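You operate a simulated robot arm through the tools that you are given. There is no shell and no other tool. Be economical: measure what you need, move in short steps, check, and stop when the job is done.

Carry out the task below with a simulated two-armed robot. There is one attempt and no reset: what you move stays moved.

Task
Pick up the wide yellow-label box that says "Y-47" from the top of the grey side table with one hand, pass it to the other hand and put it on the low shelf of the slide bench. Set down upright: wide yellow-label box.

Only the result counts: the job must be done as asked and must still hold three seconds after the hand-in. Knocking over, shifting, dropping, spilling or breaking anything else fails it.

Robot
Two 7-joint arms with two-finger parallel grippers on one trunk, on a base that drives. Base frame: it is fixed to the floor where the robot stands at the start and does not move with it; the origin is under the middle of the robot, x ahead of it, y to its left, z up; the surface under the hand at the start is at about z = 0.78. Units: m, degrees, N and s.
The left shoulder is at the start at [0.071, 0.156, 1.005], the right one opposite. Places, roughly: low shelf of the slide bench [3.3, -2, 0.2]. Payload 3.91 kg a hand.
The TCP of each hand is the grasp point between the finger pads, 0.03 m short of the fingertips. In the tool frame z runs along the fingers and y along their closing line. Largest opening 0.11 m; finger width 0.02, thickness 0.01; the body of the gripper, 0.048 by 0.112 m, starts 0.055 m behind the TCP.
Orientation is that of the tool frame in the base frame, as a unit quaternion [x, y, z, w]. With the fingers straight down and closing along the base's y, the tool's x points along the base's -x, its y along +y and its z along -z.

Tools
- The arms move only by the tool apply_moves. It takes "left_commands", "right_commands" or both (then of equal length, played together; a hand with none holds still); each is a list that holds one entry, the list of rows, each a list of 7 numbers: the shift along the tool's x, y, z in m, then the turn, a rotation vector about the tool's x, y, z in degrees, then the gripper command, from -1 (fully open) to 1 (shut), values between in proportion. In form: [[[x, y, z, wx, wy, wz, grip], ...]]. A call has 1 to 20 rows; each row is the pose to reach, as a shift and turn from the pose commanded when the call began, along the tool's axes at that moment. Rows are played at 5 a second. More than 0.05 m and 8.6 degrees between two rows, or a gripper value outside its range, and nothing of the call is played. Where a pose cannot be reached the arm comes as near as it can. A force on the tool above 40 N (or 10 N above the force at the start of the call, whichever is more), or a blocked arm, ends the call early, and 0.2 s more pass. The fingers move at their own pace (about 0.108 m/s each) and stop on an object; they squeeze with about 31 N. The grip force told is the motor's: it shows also when the fingers shut on nothing. Time passes only in rows, and 0.2 s behind the last, so rows that repeat a pose let the fingers close. It gives the time, the measured TCP pose, the force on the tool (base axes), the opening and the grip force at its end, in the units of the frame above (readings bear some noise), with the torque about the TCP (base axes, N m) and any sound that the robot's microphone picked up.
- Cameras (640 x 400 px; columns grow to the right, rows downward): "scene" is now at [0.1389, -0.0293, 1.243]; the picture's right is [-0.34, -0.94, -0.00], its down [-0.49, 0.18, -0.85] and it looks along [0.80, -0.29, -0.52] (base axes); focal length 268 px, centre (320, 200). "left" rides on the left gripper at [0.072, -0.017, -0.104] in its tool frame; the picture's right is [0.23, 0.97, 0.00], its down [-0.76, 0.18, -0.62] and it looks along [-0.61, 0.14, 0.78] (tool axes); focal length 222 px, centre (320, 200). "right" rides on the right gripper at [0.072, 0.017, -0.103] in its tool frame; the picture's right is [-0.23, 0.97, 0.00], its down [-0.76, -0.18, -0.62] and it looks along [-0.61, -0.14, 0.78] (tool axes); focal length 222 px, centre (320, 200). There is no depth. A picture from a camera that has moved, and an enlarged one, comes with that camera's place and axes in the base frame and with its lens. The place of the scene camera against the robot may be out by one fixed shift of up to 0.012 m in any direction.
- camera(camera): a new picture of that camera. No time passes.
- raise_lower(by): slides the trunk up (or, below 0, down) by that many m; the arms and the scene camera ride with it, the base frame stays. It gives what a move gives, with no picture.
- roll_base(legs): drives the robot by 1 to 6 legs, each [ahead, left, turn to the left] in m, m and degrees, along the robot's own axes; the way and the turn of a leg run together, so that a leg with both is an arc; at most 1.5 m and 180 degrees a leg. The arms and the cameras ride along, it lands a little off, and it stops where it bumps. It gives what a move gives.
- pan_tilt(pan, tilt): turns the head with the scene camera to pan (to the left, within 86 degrees either way) and tilt (down, from -29 to 69), counted from straight ahead of the robot. It gives what a move gives.
- inspect(camera, box): a new picture of the part [left, top, right, bottom] of that camera's present view, enlarged. No time passes.
- finish_job(): hands the job in; it is judged then, once.

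Work in short steps. Places have to be worked out from the pictures, the camera data and where the tool is seen: move nearer, look again, correct. Check each grasp and each placing, and mend what went wrong. You have 120 turns and 88 pictures in all, those below and enlarged ones among them. Open the grippers and draw the arms clear of the work before you hand the job in, unless the task says otherwise; then end with one line.

The tools are called after ">>>" as name(argument=value, ...) on one line, values as JSON. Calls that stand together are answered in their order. apply_moves: Moves the arms, as the interface text tells. Its arguments: {"type":"object","properties":{"left_commands":{"type":"array","items":{"type":"array","items":{"type":"array","items":{"type":"number"}}}},"right_commands":{"type":"array","items":{"type":"array","items":{"type":"array","items":{"type":"number"}}}}},"required":[]} The other tools are called the same way: raise_lower (by) slides the trunk up or down; roll_base (legs) drives the base; pan_tilt (pan, tilt) turns the head that bears the scene camera; camera (camera) takes a picture; inspect (camera, box) takes an enlarged picture of a part of a camera's view; finish_job () hands the job in.

At the start:

```text
time: 0.0
left_ee_pos: [0.9159, -0.0509, 0.9921]
left_orientation: [0.0, 1.0, 0.0, 0.0]
left_ft_force: [-0.6, 0.5, -0.9]
left_wrist_torque: [0.01, 0.0, 0.01]
left_opening: 0.11
left_grasp_force: 0.0
right_ee_pos: [0.607, -0.6459, 1.0953]
right_orientation: [0.0, 1.0, 0.001, 0.0]
right_ft_force: [-0.8, 0.1, 0.5]
right_wrist_torque: [0.03, 0.03, 0.02]
right_opening: 0.1102
right_grasp_force: 0.1
trunk travel left (down, up): [-0.45, 0.49]
robot x, y, heading: [-0.0012, 0.0004, -0.1]
head pan, tilt: [-20.1, 31.6]
```

scene: 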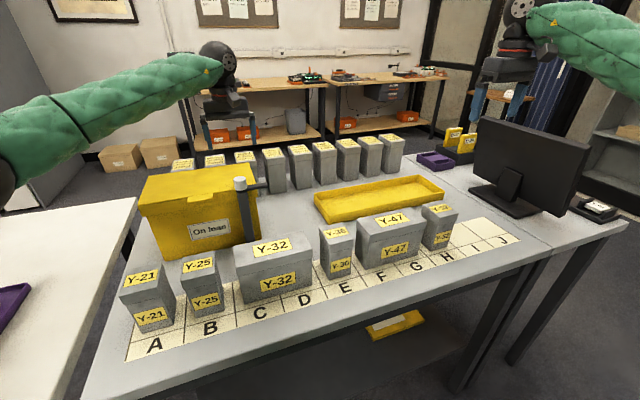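
right: 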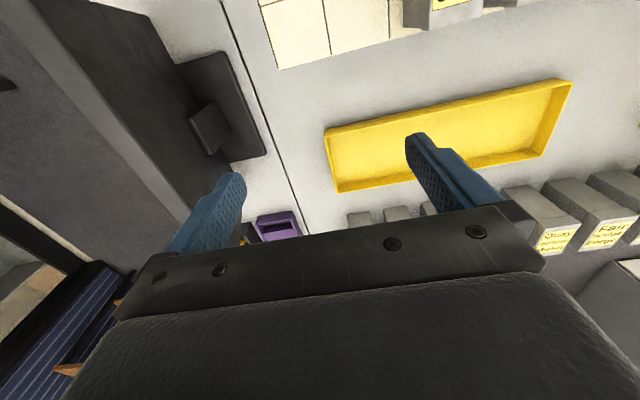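
left: 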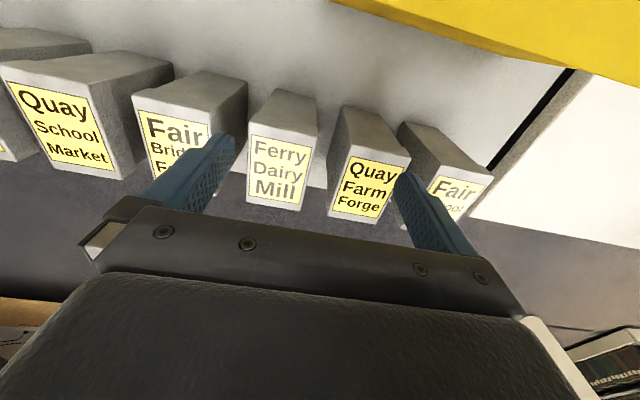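

I'll look closer at the target box and at the far benches before any motion.

>>> inspect(camera="scene", box=[300, 180, 480, 290])

>>> pan_tilt(pan=-30, tilt=10)

>>> camera(camera="scene")

```text
3.56 times, centred on (390, 235) of scene
camera zoom: at [0.1389, -0.0293, 1.243], right [-0.34, -0.94, 0.0], down [-0.49, 0.18, -0.85], along [0.8, -0.29, -0.52], focal length 954 px, centre (71, 76)
```

zoom: 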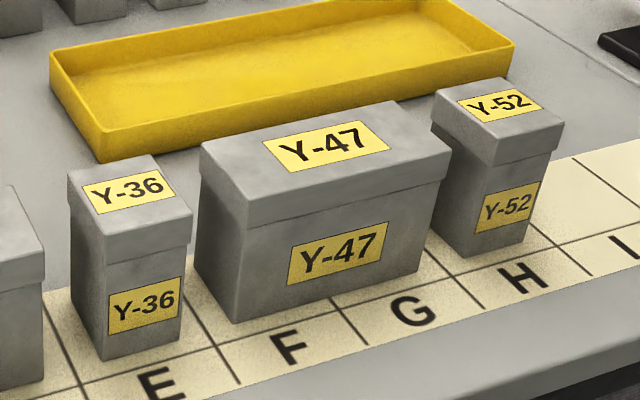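

```text
time: 0.8
left_ee_pos: [0.9157, -0.0498, 0.9921]
left_orientation: [0.001, 1.0, 0.0, 0.0]
left_ft_force: [-0.1, 0.5, 0.3]
left_wrist_torque: [0.0, 0.0, 0.04]
left_opening: 0.1103
left_grasp_force: 0.0
right_ee_pos: [0.6078, -0.6464, 1.0952]
right_orientation: [-0.001, 1.0, -0.001, 0.0]
right_ft_force: [-0.7, 0.2, -0.1]
right_wrist_torque: [0.02, 0.03, 0.01]
right_opening: 0.1099
right_grasp_force: 0.1
trunk travel left (down, up): [-0.45, 0.49]
robot x, y, heading: [-0.0007, -0.0002, 0.1]
head pan, tilt: [-30.0, 10.0]
```

```text
83 pictures are left
camera scene: at [0.1352, -0.0449, 1.2777], right [-0.5, -0.87, 0.0], down [-0.15, 0.09, -0.98], along [0.85, -0.49, -0.18], focal length 268 px, centre (320, 200)
```

scene: 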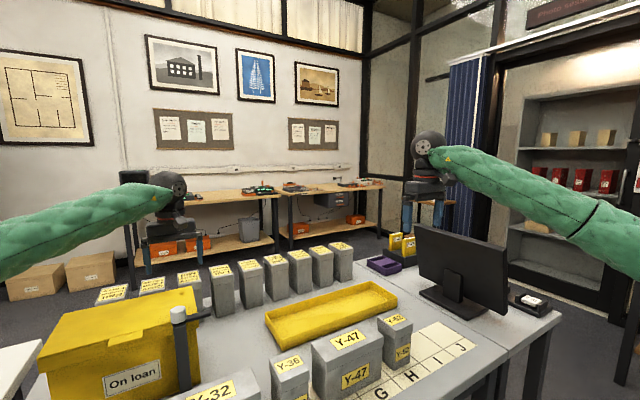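

The target is at about x 0.52–0.586, y −0.43…−0.28, top z≈0.88. I'll bring the right hand above its right end, yawed +90° so the fingers close across the short side.

>>> apply_moves(right_commands=[[[0.0045, 0.021, 0.008, 0, 0, -7.5, -1], [0.009, 0.042, 0.016, 0, 0, -15, -1], [0.0135, 0.063, 0.024, 0, 0, -22.5, -1], [0.018, 0.084, 0.032, 0, 0, -30, -1], [0.0225, 0.105, 0.04, 0, 0, -37.5, -1], [0.027, 0.126, 0.048, 0, 0, -45, -1], [0.0315, 0.147, 0.056, 0, 0, -52.5, -1], [0.036, 0.168, 0.064, 0, 0, -60, -1], [0.0405, 0.189, 0.072, 0, 0, -67.5, -1], [0.045, 0.21, 0.08, 0, 0, -75, -1], [0.0495, 0.231, 0.088, 0, 0, -82.5, -1], [0.054, 0.251, 0.095, 0, 0, -90, -1], [0.054, 0.251, 0.095, 0, 0, -90, -1]]])

>>> camera(camera="right")

>>> pan_tilt(pan=-30, tilt=35)

>>> camera(camera="scene")

```text
time: 3.6
left_ee_pos: [0.9147, -0.0525, 0.992]
left_orientation: [0.001, 1.0, 0.0, 0.0]
left_ft_force: [0.5, 0.8, -0.5]
left_wrist_torque: [0.03, 0.03, 0.0]
left_opening: 0.11
left_grasp_force: 0.0
right_ee_pos: [0.4111, -0.1966, 1.0149]
right_orientation: [-0.707, 0.707, 0.0, -0.001]
right_ft_force: [-0.8, 0.4, 0.3]
right_wrist_torque: [0.01, -0.02, 0.0]
right_opening: 0.1099
right_grasp_force: 0.1
right hand out of reach, approached as far as the arm can: row 4, 5, 6, 7, 8, 9, 10, 11, 12, 13
trunk travel left (down, up): [-0.45, 0.49]
robot x, y, heading: [0.001, -0.0001, 0.0]
head pan, tilt: [-30.0, 10.0]
```

```text
82 pictures are left
camera right: at [0.3939, -0.2692, 1.1168], right [-0.97, 0.23, 0.0], down [0.18, 0.76, 0.62], along [0.14, 0.61, -0.78], focal length 222 px, centre (320, 200)
```

right: 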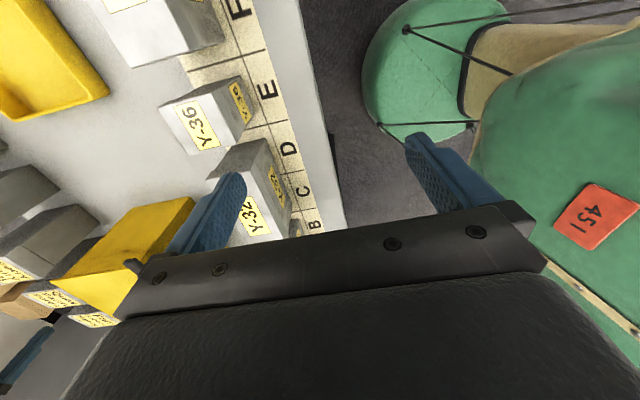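

```text
time: 4.5
left_ee_pos: [0.9161, -0.0496, 0.9909]
left_orientation: [0.0, 1.0, 0.001, 0.001]
left_ft_force: [0.1, -0.7, -0.3]
left_wrist_torque: [0.02, -0.01, 0.01]
left_opening: 0.1104
left_grasp_force: 0.2
right_ee_pos: [0.4111, -0.1968, 1.0133]
right_orientation: [-0.706, 0.708, 0.0, 0.0]
right_ft_force: [-0.6, -0.2, 0.1]
right_wrist_torque: [0.01, 0.0, 0.01]
right_opening: 0.1102
right_grasp_force: 0.1
trunk travel left (down, up): [-0.45, 0.49]
robot x, y, heading: [-0.0005, -0.0015, 0.2]
head pan, tilt: [-30.0, 35.0]
```

```text
81 pictures are left
camera scene: at [0.1309, -0.0423, 1.2378], right [-0.5, -0.87, 0.0], down [-0.5, 0.29, -0.82], along [0.71, -0.41, -0.57], focal length 268 px, centre (320, 200)
```

scene: 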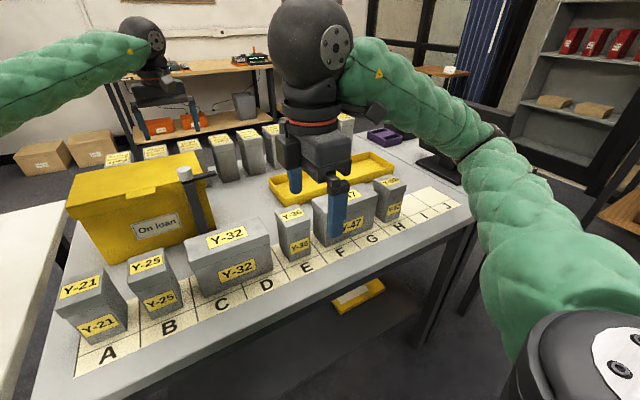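

The +90° yaw ran into the arm's limits. I'll return to yaw 0 at a comfortable place and then try −90°.

>>> apply_moves(right_commands=[[[0.0, 0, -0.03, 0, 0, 0, -1], [0.03, -0.016, -0.06, 0, 0, 7.5, -1], [0.06, -0.032, -0.06, 0, 0, 15, -1], [0.09, -0.048, -0.06, 0, 0, 22.5, -1], [0.12, -0.064, -0.06, 0, 0, 30, -1], [0.15, -0.08, -0.06, 0, 0, 37.5, -1], [0.18, -0.096, -0.06, 0, 0, 45, -1], [0.21, -0.112, -0.06, 0, 0, 52.5, -1], [0.24, -0.128, -0.06, 0, 0, 60, -1], [0.27, -0.144, -0.06, 0, 0, 67.5, -1], [0.3, -0.16, -0.06, 0, 0, 75, -1], [0.33, -0.176, -0.06, 0, 0, 82.5, -1], [0.36, -0.192, -0.06, 0, 0, 90, -1], [0.36, -0.192, -0.06, 0, 0, 90, -1]]])

```text
time: 7.5
left_ee_pos: [0.9161, -0.0493, 0.9916]
left_orientation: [0.0, 1.0, 0.001, 0.0]
left_ft_force: [-0.7, 0.6, -0.6]
left_wrist_torque: [-0.01, -0.01, -0.02]
left_opening: 0.1104
left_grasp_force: 0.1
right_ee_pos: [0.6039, -0.5565, 1.0693]
right_orientation: [0.001, 1.0, 0.001, 0.0]
right_ft_force: [0.1, 1.2, -0.9]
right_wrist_torque: [-0.01, -0.01, 0.02]
right_opening: 0.1102
right_grasp_force: 0.1
trunk travel left (down, up): [-0.45, 0.49]
robot x, y, heading: [0.0015, 0.0028, -0.0]
head pan, tilt: [-30.0, 35.0]
```

Now try the −90° yaw, moving to above the box's right end.

>>> apply_moves(right_commands=[[[0.0, 0, 0, 0, 0, 7.5, -1], [0.0, 0, 0, 0, 0, 15, -1], [0, 0, 0, 0, 0, 22.5, -1], [0, 0, 0, 0, 0, 30, -1], [0, 0.01, 0.0, 0, 0, 37.5, -1], [0.01, 0.03, 0, 0, 0, 45, -1], [0.018, 0.05, 0, 0, 0, 52.5, -1], [0.025, 0.07, 0, 0, 0, 60, -1], [0.031, 0.09, 0, 0, 0, 67.5, -1], [0.038, 0.115, 0, 0, 0, 75, -1], [0.045, 0.14, 0.01, 0, 0, 82.5, -1], [0.051, 0.16, 0.03, 0, 0, 90, -1], [0.051, 0.16, 0.04, 0, 0, 90, -1]]])

>>> camera(camera="right")

>>> camera(camera="scene")

```text
time: 10.3
left_ee_pos: [0.9163, -0.0507, 0.9914]
left_orientation: [0.0, 1.0, 0.0, 0.0]
left_ft_force: [-0.2, 0.4, -0.6]
left_wrist_torque: [0.03, 0.01, -0.02]
left_opening: 0.1103
left_grasp_force: 0.0
right_ee_pos: [0.5514, -0.3944, 1.0278]
right_orientation: [0.708, 0.706, 0.0, 0.0]
right_ft_force: [0.0, 0.1, -0.6]
right_wrist_torque: [0.0, -0.03, -0.01]
right_opening: 0.1099
right_grasp_force: 0.1
trunk travel left (down, up): [-0.45, 0.49]
robot x, y, heading: [0.0015, 0.0013, 0.3]
head pan, tilt: [-30.0, 35.0]
```

```text
80 pictures are left
camera right: at [0.5684, -0.3216, 1.1302], right [0.97, -0.23, 0.0], down [-0.18, -0.76, 0.62], along [-0.14, -0.61, -0.78], focal length 222 px, centre (320, 200)
```

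right: 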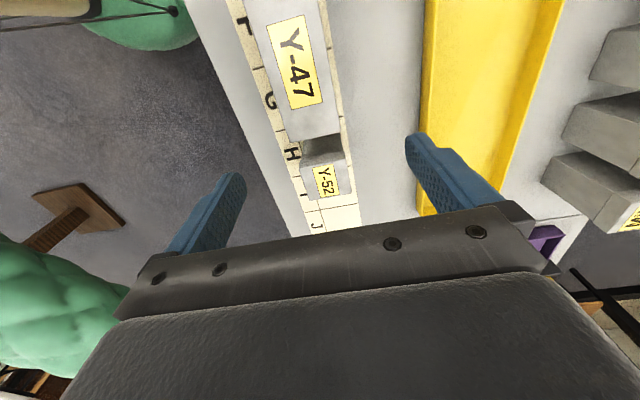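

```text
79 pictures are left
camera scene: at [0.1308, -0.0426, 1.2377], right [-0.5, -0.87, 0.0], down [-0.5, 0.29, -0.82], along [0.71, -0.41, -0.57], focal length 268 px, centre (320, 200)
```

scene: 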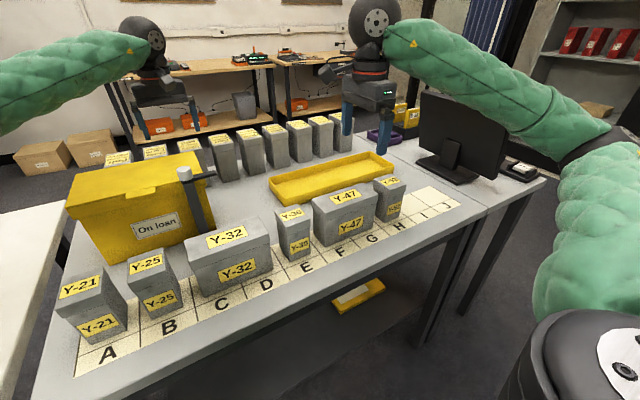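

The −90° yaw works. I'll zoom in on the wrist view to locate the box edges accurately.

>>> inspect(camera="right", box=[220, 0, 380, 240])

```text
1.67 times, centred on (300, 120) of right
camera zoom: at [0.5684, -0.3216, 1.1302], right [0.97, -0.23, 0.0], down [-0.18, -0.76, 0.62], along [-0.14, -0.61, -0.78], focal length 370 px, centre (353, 333)
```

zoom: 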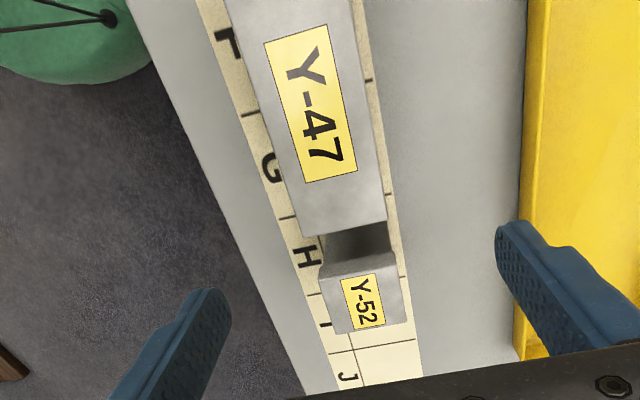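

Lid is at x≈0.509–0.569 with its right end at y≈−0.424. I'll shift to x=0.540 and descend open to z≈0.85.

>>> apply_moves(right_commands=[[[0, -0.0115, 0.03, 0, 0, 0, -1], [0, -0.0115, 0.06, 0, 0, 0, -1], [0, -0.0115, 0.09, 0, 0, 0, -1], [0, -0.0115, 0.11, 0, 0, 0, -1], [0, -0.0115, 0.11, 0, 0, 0, -1]]])

>>> camera(camera="right")

>>> inspect(camera="scene", box=[280, 120, 440, 260])

```text
time: 11.5
left_ee_pos: [0.9157, -0.0501, 0.9921]
left_orientation: [0.0, 1.0, 0.0, 0.0]
left_ft_force: [0.4, -0.1, -0.4]
left_wrist_torque: [0.0, 0.03, -0.03]
left_opening: 0.1098
left_grasp_force: 0.0
right_ee_pos: [0.5408, -0.3954, 0.92]
right_orientation: [0.707, 0.707, 0.0, 0.0]
right_ft_force: [-0.3, -0.5, -0.2]
right_wrist_torque: [-0.01, 0.0, -0.01]
right_opening: 0.1101
right_grasp_force: 0.0
trunk travel left (down, up): [-0.45, 0.49]
robot x, y, heading: [0.0003, 0.0008, -0.1]
head pan, tilt: [-30.0, 35.0]
```

```text
77 pictures are left
camera right: at [0.5579, -0.322, 1.0212], right [0.97, -0.23, 0.0], down [-0.18, -0.76, 0.62], along [-0.14, -0.61, -0.78], focal length 222 px, centre (320, 200)
```

right: 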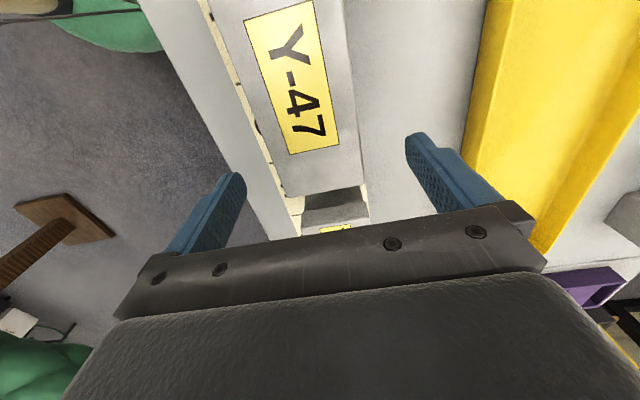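

```text
2.86 times, centred on (360, 190) of scene
camera zoom: at [0.1308, -0.0424, 1.2377], right [-0.5, -0.87, 0.0], down [-0.5, 0.29, -0.82], along [0.71, -0.41, -0.57], focal length 766 px, centre (206, 229)
```

zoom: 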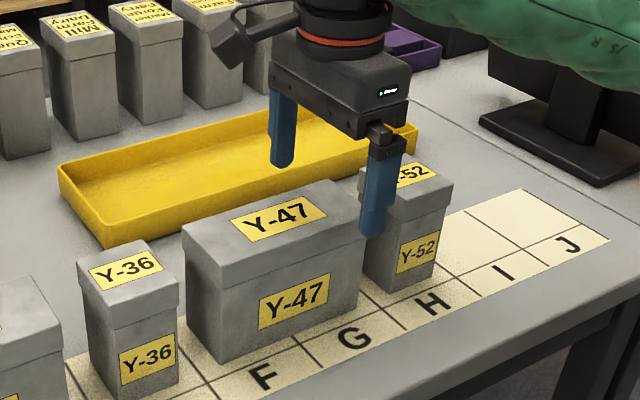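

Alignment is good; I'll correct 3 mm, descend to z≈0.845 and close.

>>> apply_moves(right_commands=[[[0, -0.003, 0.03, 0, 0, 0, -1], [0, -0.003, 0.06, 0, 0, 0, -1], [0, -0.003, 0.075, 0, 0, 0, -1], [0, -0.003, 0.075, 0, 0, 0, -1]]])

>>> apply_moves(right_commands=[[[0, 0, 0, 0, 0, 0, 0], [0, 0, 0, 0, 0, 0, 1], [0, 0, 0, 0, 0, 0, 1], [0, 0, 0, 0, 0, 0, 1], [0, 0, 0, 0, 0, 0, 1]]])

>>> camera(camera="right")

```text
time: 12.5
left_ee_pos: [0.9181, -0.0501, 0.9915]
left_orientation: [0.0, 1.0, 0.0, 0.0]
left_ft_force: [0.1, -0.4, -0.5]
left_wrist_torque: [0.0, -0.01, -0.02]
left_opening: 0.1101
left_grasp_force: 0.1
right_ee_pos: [0.5374, -0.3955, 0.844]
right_orientation: [0.707, 0.707, 0.001, 0.0]
right_ft_force: [0.0, 0.0, 0.3]
right_wrist_torque: [-0.01, -0.02, 0.01]
right_opening: 0.11
right_grasp_force: 0.1
trunk travel left (down, up): [-0.45, 0.49]
robot x, y, heading: [0.0029, -0.0001, -0.0]
head pan, tilt: [-30.0, 35.0]
```

```text
time: 13.7
left_ee_pos: [0.9166, -0.0499, 0.9913]
left_orientation: [0.0, 1.0, 0.0, 0.0]
left_ft_force: [0.4, 0.4, -0.9]
left_wrist_torque: [0.0, 0.04, 0.0]
left_opening: 0.1101
left_grasp_force: 0.1
right_ee_pos: [0.5386, -0.3956, 0.8438]
right_orientation: [0.707, 0.707, 0.0, 0.0]
right_ft_force: [0.9, -0.4, 1.6]
right_wrist_torque: [0.06, 0.11, -0.12]
right_opening: 0.0616
right_grasp_force: 31.3
trunk travel left (down, up): [-0.45, 0.49]
robot x, y, heading: [0.0017, -0.0012, -0.2]
head pan, tilt: [-30.0, 35.0]
```

```text
75 pictures are left
camera right: at [0.5553, -0.3217, 0.9462], right [0.97, -0.23, 0.0], down [-0.18, -0.76, 0.62], along [-0.14, -0.61, -0.78], focal length 222 px, centre (320, 200)
```

right: 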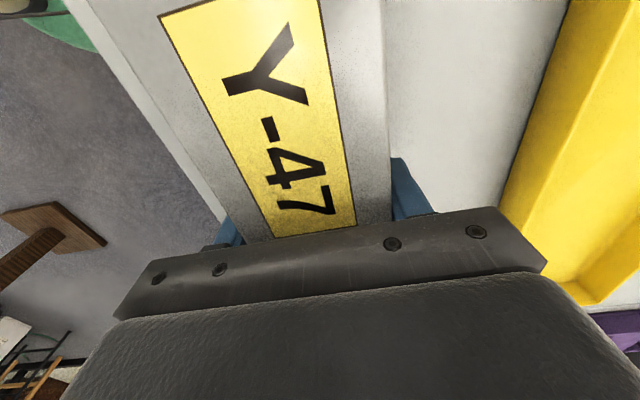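

Gripped at 0.062. Lift 4 cm slowly and check that it doesn't pivot.

>>> apply_moves(right_commands=[[[0, 0, -0.005, 0, 0, 0, 1], [0, 0, -0.015, 0, 0, 0, 1], [0, 0, -0.03, 0, 0, 0, 1], [0, 0, -0.04, 0, 0, 0, 1], [0, 0, -0.04, 0, 0, 0, 1]]])

>>> inspect(camera="scene", box=[280, 120, 440, 260])

```text
time: 14.9
left_ee_pos: [0.916, -0.0505, 0.9912]
left_orientation: [0.001, 1.0, 0.0, 0.0]
left_ft_force: [0.0, 0.3, -0.1]
left_wrist_torque: [0.01, -0.03, -0.01]
left_opening: 0.1101
left_grasp_force: 0.0
right_ee_pos: [0.5399, -0.3955, 0.8821]
right_orientation: [0.707, 0.707, 0.0, 0.0]
right_ft_force: [-0.4, 0.3, -4.6]
right_wrist_torque: [-0.21, -0.02, -0.01]
right_opening: 0.0621
right_grasp_force: 31.6
trunk travel left (down, up): [-0.45, 0.49]
robot x, y, heading: [0.0013, 0.0025, 0.1]
head pan, tilt: [-30.0, 35.0]
```

```text
2.86 times, centred on (360, 190) of scene
camera zoom: at [0.1311, -0.0426, 1.2376], right [-0.5, -0.87, 0.0], down [-0.5, 0.29, -0.82], along [0.71, -0.41, -0.57], focal length 766 px, centre (206, 229)
```

zoom: 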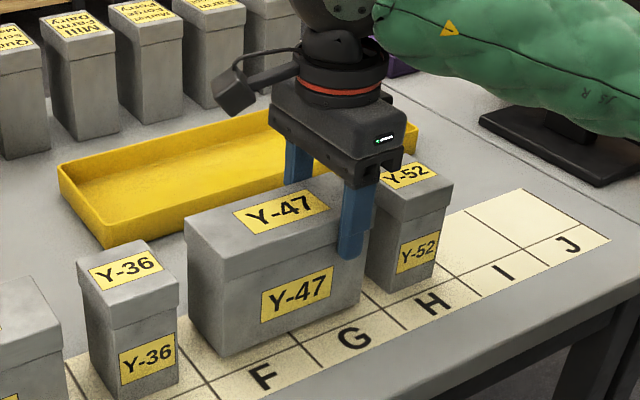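

The picture is ambiguous about whether the box rose or pivoted; check with the wrist camera.

>>> camera(camera="right")

>>> camera(camera="scene")

```text
73 pictures are left
camera right: at [0.5554, -0.3226, 0.9853], right [0.97, -0.23, 0.0], down [-0.18, -0.76, 0.62], along [-0.14, -0.61, -0.78], focal length 222 px, centre (320, 200)
```

right: 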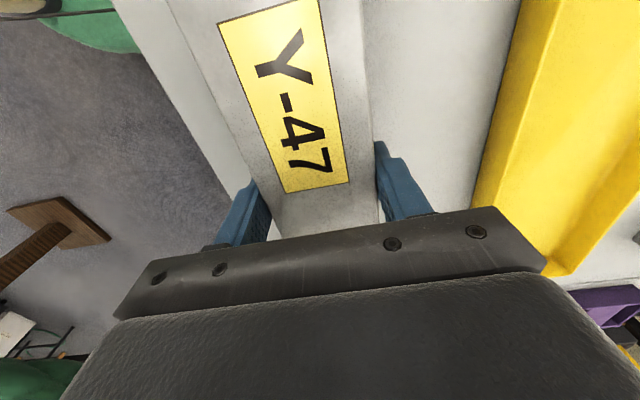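

```text
72 pictures are left
camera scene: at [0.1311, -0.0426, 1.2376], right [-0.5, -0.87, 0.0], down [-0.5, 0.29, -0.82], along [0.71, -0.41, -0.57], focal length 268 px, centre (320, 200)
```

scene: 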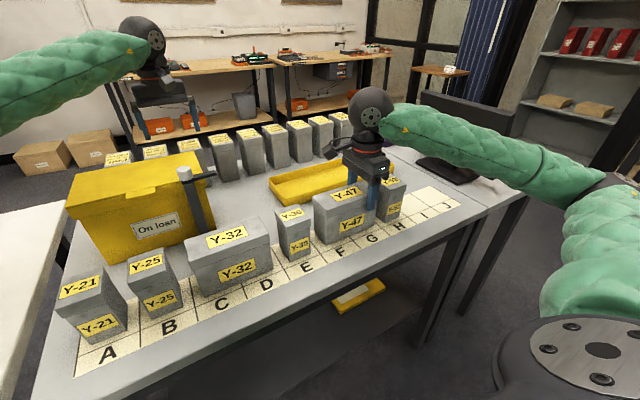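

The box slid in the grip because of the off‑centre hold. I'll lower it back to the table and regrip close to its centre.

>>> apply_moves(right_commands=[[[0, 0, 0.004, 0, 0, 0, 1], [0, 0, 0.008, 0, 0, 0, 1], [0, 0, 0.012, 0, 0, 0, 1]]])

>>> inspect(camera="scene", box=[300, 160, 440, 260])

```text
time: 15.7
left_ee_pos: [0.9158, -0.0502, 0.9935]
left_orientation: [0.0, 1.0, 0.0, 0.0]
left_ft_force: [0.0, -0.3, 1.0]
left_wrist_torque: [0.02, 0.01, -0.02]
left_opening: 0.1101
left_grasp_force: 0.0
right_ee_pos: [0.5373, -0.3955, 0.8742]
right_orientation: [0.708, 0.706, 0.001, 0.001]
right_ft_force: [9.3, -4.9, 36.5]
right_wrist_torque: [-0.04, 0.0, -0.32]
right_opening: 0.0616
right_grasp_force: 31.0
trunk travel left (down, up): [-0.45, 0.49]
robot x, y, heading: [-0.003, -0.0007, 0.1]
head pan, tilt: [-30.0, 35.0]
```

```text
4.00 times, centred on (370, 210) of scene
camera zoom: at [0.1298, -0.0415, 1.2387], right [-0.5, -0.87, 0.0], down [-0.5, 0.29, -0.82], along [0.71, -0.41, -0.57], focal length 1073 px, centre (120, 160)
```

zoom: 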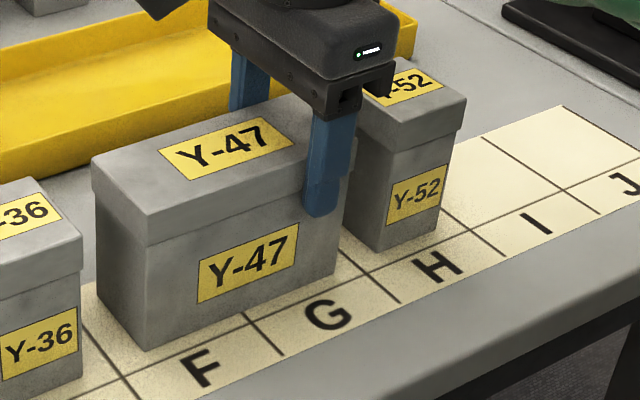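

The box stands back on the table. Open, rise a little, move 3 cm toward the box centre and go deeper.

>>> apply_moves(right_commands=[[[0, 0, 0, 0, 0, 0, -0.5], [0, 0, 0, 0, 0, 0, -1], [0, 0, -0.02, 0, 0, 0, -1], [0, 0, -0.04, 0, 0, 0, -1], [0, 0, -0.04, 0, 0, 0, -1]]])

>>> camera(camera="right")

```text
time: 16.9
left_ee_pos: [0.9163, -0.0511, 0.9916]
left_orientation: [0.0, 1.0, 0.0, 0.0]
left_ft_force: [-1.1, 0.1, -0.1]
left_wrist_torque: [0.04, 0.0, 0.02]
left_opening: 0.1101
left_grasp_force: 0.1
right_ee_pos: [0.5369, -0.3957, 0.9126]
right_orientation: [0.707, 0.707, 0.0, 0.0]
right_ft_force: [-0.3, -0.1, 0.1]
right_wrist_torque: [0.06, -0.02, 0.0]
right_opening: 0.1102
right_grasp_force: 0.0
trunk travel left (down, up): [-0.45, 0.49]
robot x, y, heading: [0.0018, -0.0001, 0.0]
head pan, tilt: [-30.0, 35.0]
```

```text
70 pictures are left
camera right: at [0.554, -0.3228, 1.0145], right [0.97, -0.23, 0.0], down [-0.18, -0.76, 0.62], along [-0.14, -0.61, -0.78], focal length 222 px, centre (320, 200)
```

right: 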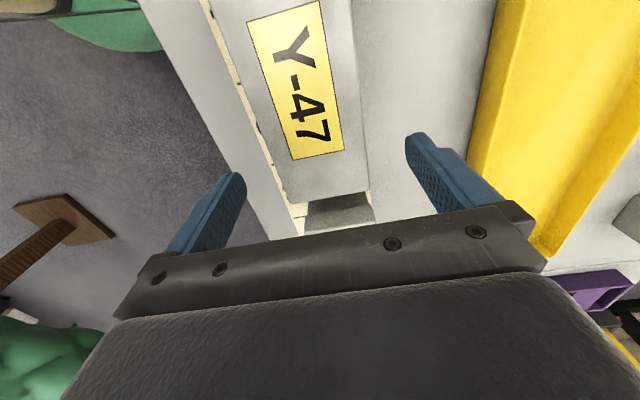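

Box centre is about (0.536, −0.353). Regrip at y≈−0.365.

>>> apply_moves(right_commands=[[[0.031, -0.001, 0, 0, 0, 0, -1], [0.031, -0.001, 0.035, 0, 0, 0, -1], [0.031, -0.001, 0.071, 0, 0, 0, -1], [0.031, -0.001, 0.071, 0, 0, 0, -1], [0.031, -0.001, 0.071, 0, 0, 0, 0], [0.031, -0.001, 0.071, 0, 0, 0, 1], [0.031, -0.001, 0.071, 0, 0, 0, 1], [0.031, -0.001, 0.071, 0, 0, 0, 1], [0.031, -0.001, 0.071, 0, 0, 0, 1], [0.031, -0.001, 0.071, 0, 0, 0, 1]]])

>>> apply_moves(right_commands=[[[0, 0, -0.003, 0, 0, 0, 1], [0, 0, -0.007, 0, 0, 0, 1], [0, 0, -0.012, 0, 0, 0, 1], [0, 0, -0.016, 0, 0, 0, 1], [0, 0, -0.02, 0, 0, 0, 1]]])

>>> camera(camera="right")

>>> inspect(camera="scene", box=[300, 160, 440, 260])

```text
time: 19.1
left_ee_pos: [0.9163, -0.0499, 0.9912]
left_orientation: [0.0, 1.0, 0.0, 0.0]
left_ft_force: [0.7, 0.1, 0.0]
left_wrist_torque: [-0.01, 0.02, 0.03]
left_opening: 0.1102
left_grasp_force: 0.0
right_ee_pos: [0.535, -0.3635, 0.8402]
right_orientation: [0.707, 0.707, -0.001, 0.0]
right_ft_force: [0.3, 0.9, 0.8]
right_wrist_torque: [0.02, 0.09, -0.13]
right_opening: 0.0616
right_grasp_force: 31.1
trunk travel left (down, up): [-0.45, 0.49]
robot x, y, heading: [0.0042, -0.0024, -0.1]
head pan, tilt: [-30.0, 35.0]
```

```text
time: 20.3
left_ee_pos: [0.9172, -0.0505, 0.9912]
left_orientation: [0.0, 1.0, 0.0, 0.0]
left_ft_force: [-0.6, 0.0, -0.7]
left_wrist_torque: [0.02, -0.04, 0.01]
left_opening: 0.1099
left_grasp_force: 0.1
right_ee_pos: [0.5372, -0.3651, 0.8605]
right_orientation: [0.707, 0.707, -0.001, 0.0]
right_ft_force: [0.0, 0.6, -4.3]
right_wrist_torque: [-0.08, 0.04, -0.03]
right_opening: 0.0616
right_grasp_force: 30.9
trunk travel left (down, up): [-0.45, 0.49]
robot x, y, heading: [0.0011, 0.0017, 0.0]
head pan, tilt: [-30.0, 35.0]
```

```text
69 pictures are left
camera right: at [0.5548, -0.291, 0.9625], right [0.97, -0.23, 0.0], down [-0.18, -0.76, 0.62], along [-0.14, -0.61, -0.78], focal length 222 px, centre (320, 200)
```

right: 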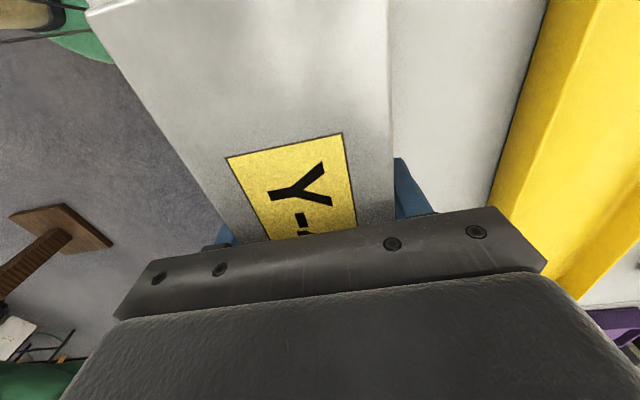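

```text
4.00 times, centred on (370, 210) of scene
camera zoom: at [0.1311, -0.0425, 1.2376], right [-0.5, -0.87, 0.0], down [-0.5, 0.29, -0.82], along [0.71, -0.41, -0.57], focal length 1073 px, centre (120, 160)
```

zoom: 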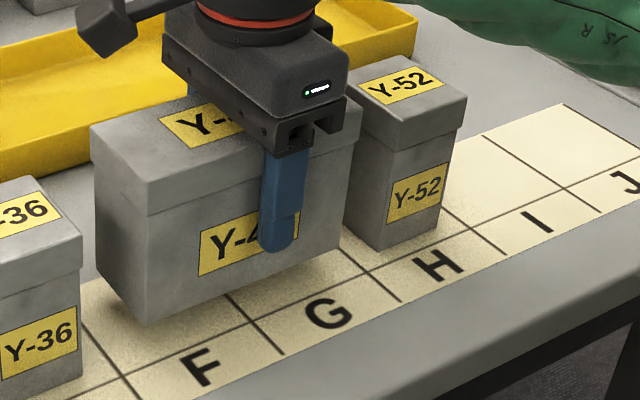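

Held level now (≈0.45 kg). I'll lift it clear, and at the same time take the left hand up and out to its own side, pitching it forward for the handover.

>>> apply_moves(right_commands=[[[0, 0, -0.01, 0, 0, 0, 1], [0, 0, -0.025, 0, 0, 0, 1], [0, 0, -0.04, 0, 0, 0, 1], [0, 0, -0.055, 0, 0, 0, 1], [0, 0, -0.07, 0, 0, 0, 1], [0, 0, -0.085, 0, 0, 0, 1], [0, 0, -0.1, 0, 0, 0, 1], [0, 0, -0.115, 0, 0, 0, 1], [0, 0, -0.13, 0, 0, 0, 1], [0, 0, -0.145, 0, 0, 0, 1], [0, 0, -0.16, 0, 0, 0, 1], [0, 0, -0.175, 0, 0, 0, 1], [0, 0, -0.19, 0, 0, 0, 1], [0, 0, -0.2, 0, 0, 0, 1]]], left_commands=[[[0, 0, -0.04, 0, 0, 0, -1], [0, 0, -0.08, 0, 0, 0, -1], [0, 0, -0.12, 0, 0, 0, -1], [0.01, 0.03, -0.15, 0, 0, 0, -1], [0.03, 0.065, -0.15, 0, -4, 0, -1], [0.06, 0.1, -0.15, 0, -10, 0, -1], [0.09, 0.135, -0.15, 0, -17, 0, -1], [0.12, 0.17, -0.15, 0, -24, 0, -1], [0.15, 0.205, -0.15, 0, -31, 0, -1], [0.18, 0.24, -0.15, 0, -38, 0, -1], [0.21, 0.275, -0.15, 0, -45, 0, -1], [0.24, 0.31, -0.15, 0, -52, 0, -1], [0.27, 0.345, -0.15, 0, -59, 0, -1], [0.28, 0.35, -0.15, 0, -60, 0, -1]]])

>>> camera(camera="scene")

>>> camera(camera="right")

```text
time: 23.3
left_ee_pos: [0.6348, 0.2995, 1.1402]
left_orientation: [-0.001, 0.866, 0.001, 0.499]
left_ft_force: [0.0, 0.7, -0.2]
left_wrist_torque: [-0.01, 0.01, -0.03]
left_opening: 0.1101
left_grasp_force: 0.1
right_ee_pos: [0.5372, -0.3645, 1.0598]
right_orientation: [0.707, 0.707, -0.001, -0.001]
right_ft_force: [-0.3, 0.3, -4.9]
right_wrist_torque: [-0.03, -0.01, 0.0]
right_opening: 0.0621
right_grasp_force: 31.7
trunk travel left (down, up): [-0.45, 0.49]
robot x, y, heading: [-0.0029, 0.0002, -0.1]
head pan, tilt: [-30.0, 35.0]
```

```text
67 pictures are left
camera scene: at [0.1312, -0.0429, 1.2376], right [-0.5, -0.87, 0.0], down [-0.5, 0.29, -0.82], along [0.71, -0.41, -0.57], focal length 268 px, centre (320, 200)
```

scene: 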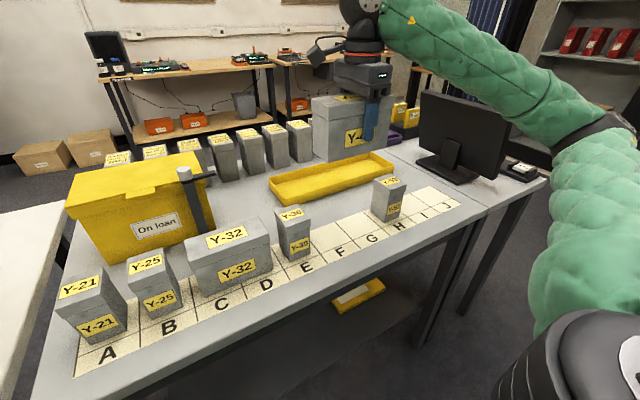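

```text
66 pictures are left
camera right: at [0.5544, -0.292, 1.1622], right [0.97, -0.23, 0.0], down [-0.18, -0.76, 0.62], along [-0.14, -0.61, -0.78], focal length 222 px, centre (320, 200)
```

right: 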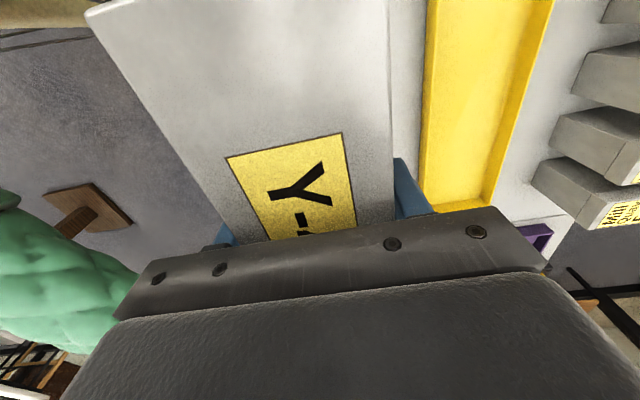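

Handover plan: the right hand turns the box so its free end faces the left hand (45°), and the left hand yaws to point along the box. Moving both to pre‑handover poses.

>>> apply_moves(right_commands=[[[0.018, 0.023, -0.005, 0, 0, -5.6, 1], [0.036, 0.046, -0.01, 0, 0, -11.2, 1], [0.054, 0.069, -0.015, 0, 0, -16.9, 1], [0.072, 0.092, -0.02, 0, 0, -22.5, 1], [0.09, 0.115, -0.025, 0, 0, -28.1, 1], [0.109, 0.137, -0.03, 0, 0, -33.7, 1], [0.127, 0.16, -0.035, 0, 0, -39.4, 1], [0.145, 0.183, -0.04, 0, 0, -45, 1], [0.145, 0.183, -0.04, 0, 0, -45, 1]]], left_commands=[[[0, -0.03, -0.005, 4.9, 0, 2.8, -1], [0, -0.06, -0.01, 9.75, 0, 5.6, -1], [0, -0.09, -0.015, 14.6, 0, 8.4, -1], [0, -0.12, -0.02, 19.5, 0, 11.2, -1], [0, -0.15, -0.025, 24.4, 0, 14.1, -1], [0, -0.18, -0.03, 29.2, 0, 16.9, -1], [0, -0.21, -0.035, 34.1, 0, 19.7, -1], [0, -0.24, -0.04, 39, 0, 22.5, -1], [0, -0.24, -0.04, 39, 0, 22.5, -1]]])

>>> camera(camera="left")

>>> camera(camera="right")

>>> camera(camera="scene")

```text
time: 25.3
left_ee_pos: [0.6026, 0.0594, 1.1614]
left_orientation: [0.332, 0.8, -0.192, 0.462]
left_ft_force: [0.1, -1.1, 0.3]
left_wrist_torque: [-0.02, 0.02, -0.02]
left_opening: 0.1098
left_grasp_force: 0.1
right_ee_pos: [0.7198, -0.2188, 1.1008]
right_orientation: [0.382, 0.924, -0.001, 0.0]
right_ft_force: [-0.6, -0.4, -4.4]
right_wrist_torque: [-0.03, -0.07, 0.01]
right_opening: 0.0619
right_grasp_force: 31.1
trunk travel left (down, up): [-0.45, 0.49]
robot x, y, heading: [-0.0022, 0.0016, 0.0]
head pan, tilt: [-30.0, 35.0]
```

```text
65 pictures are left
camera left: at [0.5007, 0.1363, 1.1497], right [0.61, 0.77, -0.2], down [0.01, 0.24, 0.97], along [0.79, -0.59, 0.13], focal length 222 px, centre (320, 200)
```

left: 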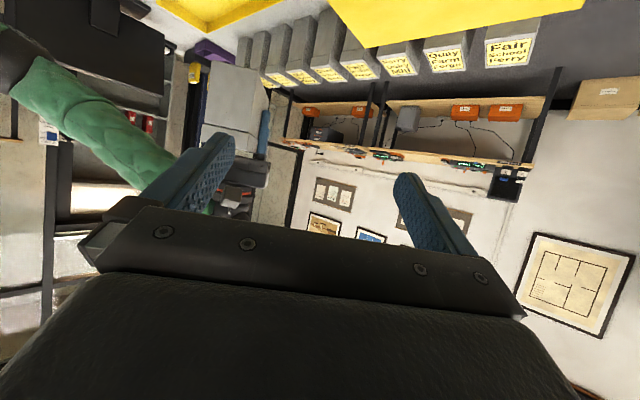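

```text
64 pictures are left
camera right: at [0.6801, -0.1563, 1.2028], right [0.85, 0.53, 0.0], down [0.41, -0.66, 0.62], along [0.33, -0.53, -0.78], focal length 222 px, centre (320, 200)
```

right: 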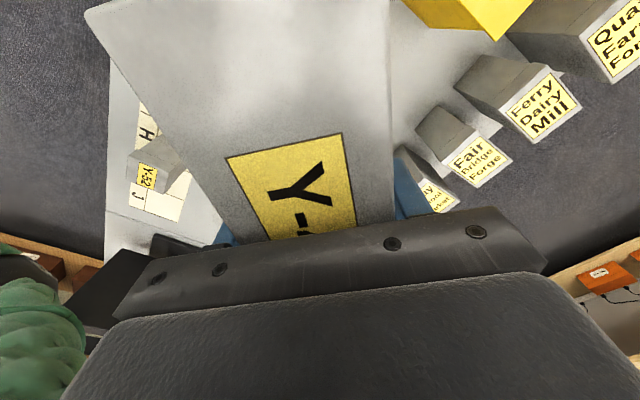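

```text
63 pictures are left
camera scene: at [0.1303, -0.0423, 1.2378], right [-0.5, -0.87, 0.0], down [-0.5, 0.29, -0.82], along [0.71, -0.41, -0.57], focal length 268 px, centre (320, 200)
```

scene: 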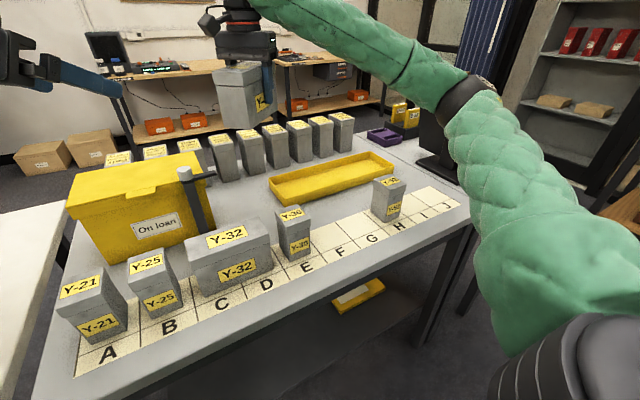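

Poses reached as computed. Move the left hand to the pre‑grasp point in line with the box, 13 cm back.

>>> apply_moves(left_commands=[[[-0.016, -0.038, 0.0, 0, 0, 0, -1], [-0.032, -0.076, 0.0, 0, 0, 0, -1], [-0.048, -0.113, 0.02, 0, 0, 0, -1], [-0.048, -0.113, 0.06, 0, 0, 0, -1], [-0.048, -0.113, 0.1, 0, 0, 0, -1], [-0.048, -0.113, 0.1, 0, 0, 0, -1]]])

>>> camera(camera="left")

>>> pan_tilt(pan=-15, tilt=15)

>>> camera(camera="scene")

```text
time: 26.7
left_ee_pos: [0.5994, -0.0989, 1.1524]
left_orientation: [0.332, 0.8, -0.192, 0.461]
left_ft_force: [0.5, 0.3, 0.4]
left_wrist_torque: [0.01, -0.02, 0.01]
left_opening: 0.1098
left_grasp_force: 0.0
right_ee_pos: [0.7185, -0.2201, 1.1004]
right_orientation: [0.383, 0.924, -0.001, 0.0]
right_ft_force: [0.2, 0.4, -4.5]
right_wrist_torque: [-0.07, -0.03, 0.0]
right_opening: 0.0618
right_grasp_force: 30.7
trunk travel left (down, up): [-0.45, 0.49]
robot x, y, heading: [0.0011, 0.0001, -0.0]
head pan, tilt: [-30.0, 35.0]
```

```text
62 pictures are left
camera left: at [0.4977, -0.0218, 1.1422], right [0.61, 0.77, -0.2], down [0.01, 0.24, 0.97], along [0.79, -0.59, 0.13], focal length 222 px, centre (320, 200)
```

left: 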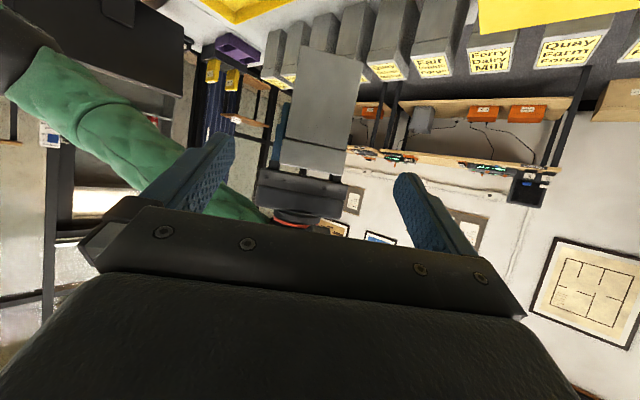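

```text
time: 27.6
left_ee_pos: [0.5999, -0.0992, 1.1542]
left_orientation: [0.331, 0.8, -0.192, 0.462]
left_ft_force: [-0.1, 0.2, 0.6]
left_wrist_torque: [0.0, -0.01, 0.03]
left_opening: 0.1102
left_grasp_force: 0.0
right_ee_pos: [0.7201, -0.2203, 1.0998]
right_orientation: [0.382, 0.924, -0.001, 0.0]
right_ft_force: [-0.8, -0.2, -4.5]
right_wrist_torque: [-0.07, -0.05, 0.01]
right_opening: 0.0618
right_grasp_force: 31.1
trunk travel left (down, up): [-0.45, 0.49]
robot x, y, heading: [-0.0026, -0.0006, -0.0]
head pan, tilt: [-15.0, 15.0]
```

```text
61 pictures are left
camera scene: at [0.1451, -0.0224, 1.2696], right [-0.26, -0.97, 0.0], down [-0.25, 0.07, -0.97], along [0.93, -0.25, -0.26], focal length 268 px, centre (320, 200)
```

scene: 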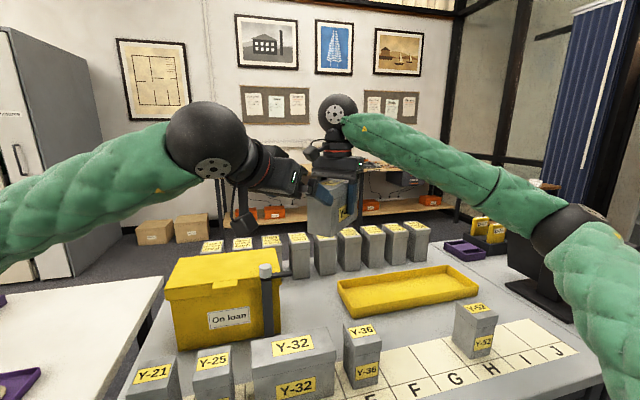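

Left fingers are laterally centred on the box end. Advance along the fingers to the grasp point, still open.

>>> apply_moves(left_commands=[[[0, 0, 0.03, 0, 0, 0, -1], [0, 0, 0.06, 0, 0, 0, -1], [0, 0, 0.085, 0, 0, 0, -1], [0, 0, 0.1, 0, 0, 0, -1], [0, 0, 0.11, 0, 0, 0, -1], [0, 0, 0.12, 0, 0, 0, -1], [0, 0, 0.12, 0, 0, 0, -1]]])

>>> camera(camera="left")

>>> camera(camera="right")

>>> inspect(camera="scene", box=[230, 110, 390, 250])

```text
time: 29.2
left_ee_pos: [0.6742, -0.1728, 1.0926]
left_orientation: [0.332, 0.8, -0.192, 0.462]
left_ft_force: [0.2, 0.7, -0.1]
left_wrist_torque: [-0.02, 0.0, 0.01]
left_opening: 0.1101
left_grasp_force: 0.0
right_ee_pos: [0.7207, -0.2201, 1.0996]
right_orientation: [0.383, 0.924, 0.0, 0.0]
right_ft_force: [-0.1, 0.5, -4.9]
right_wrist_torque: [-0.03, -0.05, 0.0]
right_opening: 0.0617
right_grasp_force: 30.9
trunk travel left (down, up): [-0.45, 0.49]
robot x, y, heading: [0.0011, -0.0016, -0.1]
head pan, tilt: [-15.0, 15.0]
```

```text
60 pictures are left
camera left: at [0.5725, -0.0957, 1.0811], right [0.61, 0.77, -0.2], down [0.01, 0.24, 0.97], along [0.79, -0.59, 0.13], focal length 222 px, centre (320, 200)
```

left: 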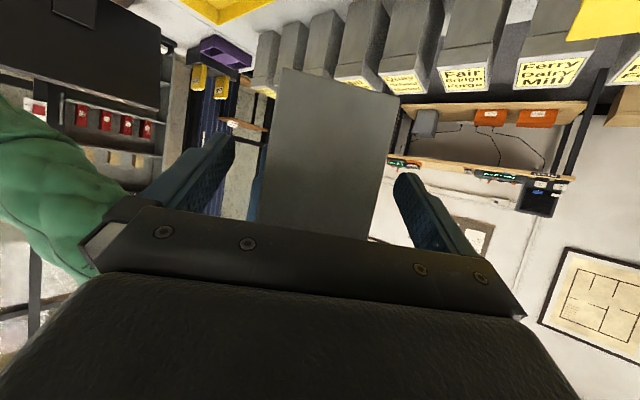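

```text
59 pictures are left
camera right: at [0.6808, -0.1564, 1.2022], right [0.85, 0.53, 0.0], down [0.41, -0.66, 0.62], along [0.33, -0.53, -0.78], focal length 222 px, centre (320, 200)
```

right: 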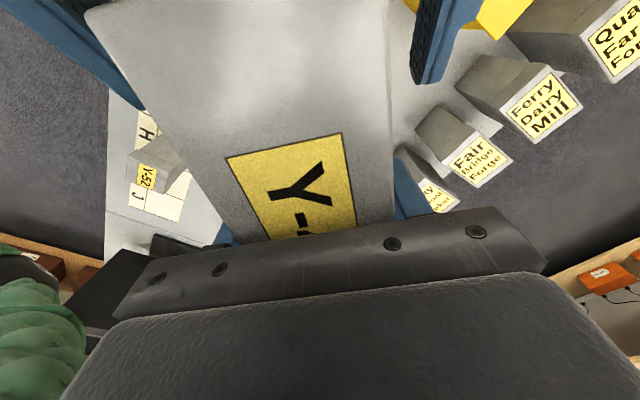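

```text
2.86 times, centred on (310, 180) of scene
camera zoom: at [0.1451, -0.0224, 1.2697], right [-0.26, -0.97, 0.0], down [-0.25, 0.07, -0.97], along [0.93, -0.25, -0.26], focal length 766 px, centre (349, 257)
```

zoom: 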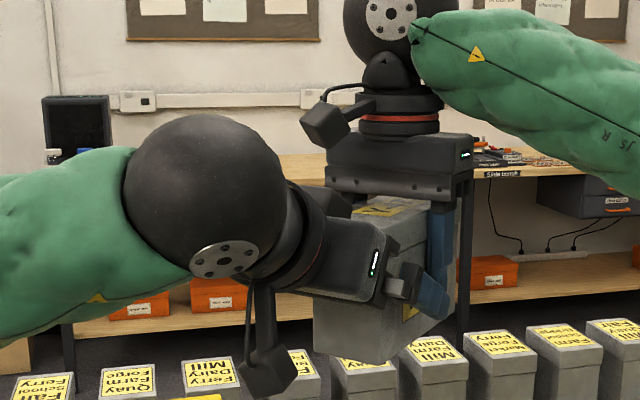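

Clearances look good. Advance the last 13 mm and close the left hand.

>>> apply_moves(left_commands=[[[0, 0, 0.007, 0, 0, 0, -1], [0, 0, 0.013, 0, 0, 0, -1], [0, 0, 0.013, 0, 0, 0, -0.4], [0, 0, 0.013, 0, 0, 0, 0], [0, 0, 0.013, 0, 0, 0, 1], [0, 0, 0.013, 0, 0, 0, 1], [0, 0, 0.013, 0, 0, 0, 1], [0, 0, 0.013, 0, 0, 0, 1]]])

>>> camera(camera="right")

```text
time: 31.0
left_ee_pos: [0.6813, -0.182, 1.086]
left_orientation: [0.332, 0.8, -0.192, 0.462]
left_ft_force: [-14.5, -16.9, -0.1]
left_wrist_torque: [0.51, -0.47, -0.65]
left_opening: 0.0588
left_grasp_force: 31.2
right_ee_pos: [0.7186, -0.2201, 1.099]
right_orientation: [0.383, 0.924, 0.0, 0.0]
right_ft_force: [16.2, 16.8, -3.0]
right_wrist_torque: [-0.28, 0.24, -0.64]
right_opening: 0.0617
right_grasp_force: 31.3
trunk travel left (down, up): [-0.45, 0.49]
robot x, y, heading: [-0.002, -0.0002, -0.1]
head pan, tilt: [-15.0, 15.0]
```

```text
57 pictures are left
camera right: at [0.6809, -0.1562, 1.2021], right [0.85, 0.53, 0.0], down [0.41, -0.66, 0.62], along [0.33, -0.53, -0.78], focal length 222 px, centre (320, 200)
```

right: 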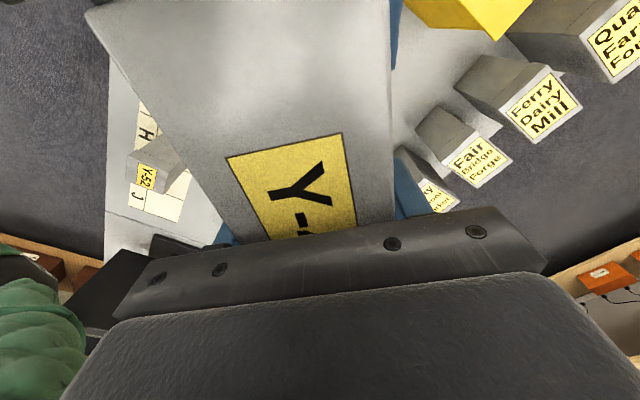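

Left hand grips (0.059). There is ~22 N of lateral stress; ease the left hand along its −y a few mm to relieve it before releasing.

>>> apply_moves(left_commands=[[[0, -0.002, 0, 0, 0, 0, 1], [0, -0.003, 0, 0, 0, 0, 1], [0, -0.003, 0, 0, 0, 0, 1]]])

```text
time: 31.8
left_ee_pos: [0.6812, -0.1816, 1.0867]
left_orientation: [0.331, 0.801, -0.191, 0.461]
left_ft_force: [2.2, -3.9, -0.8]
left_wrist_torque: [-0.08, 0.07, -1.02]
left_opening: 0.0587
left_grasp_force: 31.4
right_ee_pos: [0.7204, -0.2216, 1.1017]
right_orientation: [0.383, 0.924, -0.001, 0.0]
right_ft_force: [-1.8, 3.8, -0.8]
right_wrist_torque: [0.2, 0.06, 0.97]
right_opening: 0.0618
right_grasp_force: 31.4
trunk travel left (down, up): [-0.45, 0.49]
robot x, y, heading: [-0.0015, 0.0003, -0.2]
head pan, tilt: [-15.0, 15.0]
```

Stress is relieved. Release the right hand, then check the box stays put before withdrawing.

>>> apply_moves(right_commands=[[[0, 0, 0, 0, 0, 0, 0.2], [0, 0, 0, 0, 0, 0, -0.5], [0, 0, 0, 0, 0, 0, -1], [0, 0, 0, 0, 0, 0, -1]]])

>>> camera(camera="right")

```text
time: 32.8
left_ee_pos: [0.679, -0.1826, 1.0856]
left_orientation: [0.331, 0.8, -0.191, 0.462]
left_ft_force: [1.5, 0.0, -0.7]
left_wrist_torque: [0.16, 0.11, 0.01]
left_opening: 0.0589
left_grasp_force: 30.7
right_ee_pos: [0.7197, -0.2218, 1.0986]
right_orientation: [0.383, 0.924, 0.0, 0.0]
right_ft_force: [-0.4, 0.0, 0.9]
right_wrist_torque: [0.02, -0.01, 0.0]
right_opening: 0.1101
right_grasp_force: 0.0
trunk travel left (down, up): [-0.45, 0.49]
robot x, y, heading: [0.0011, -0.0012, -0.3]
head pan, tilt: [-15.0, 15.0]
```

```text
56 pictures are left
camera right: at [0.6809, -0.1565, 1.2021], right [0.85, 0.53, 0.0], down [0.41, -0.66, 0.62], along [0.33, -0.53, -0.78], focal length 222 px, centre (320, 200)
```

right: 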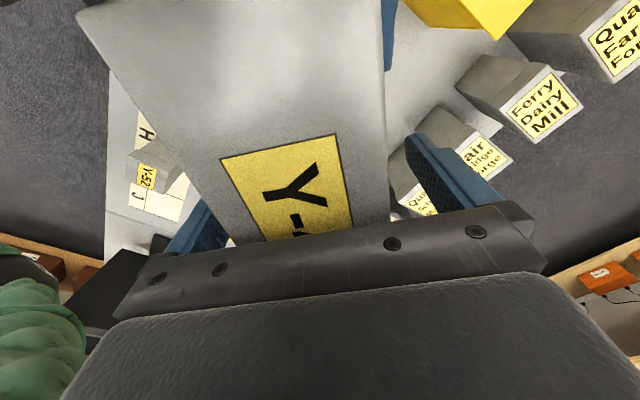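

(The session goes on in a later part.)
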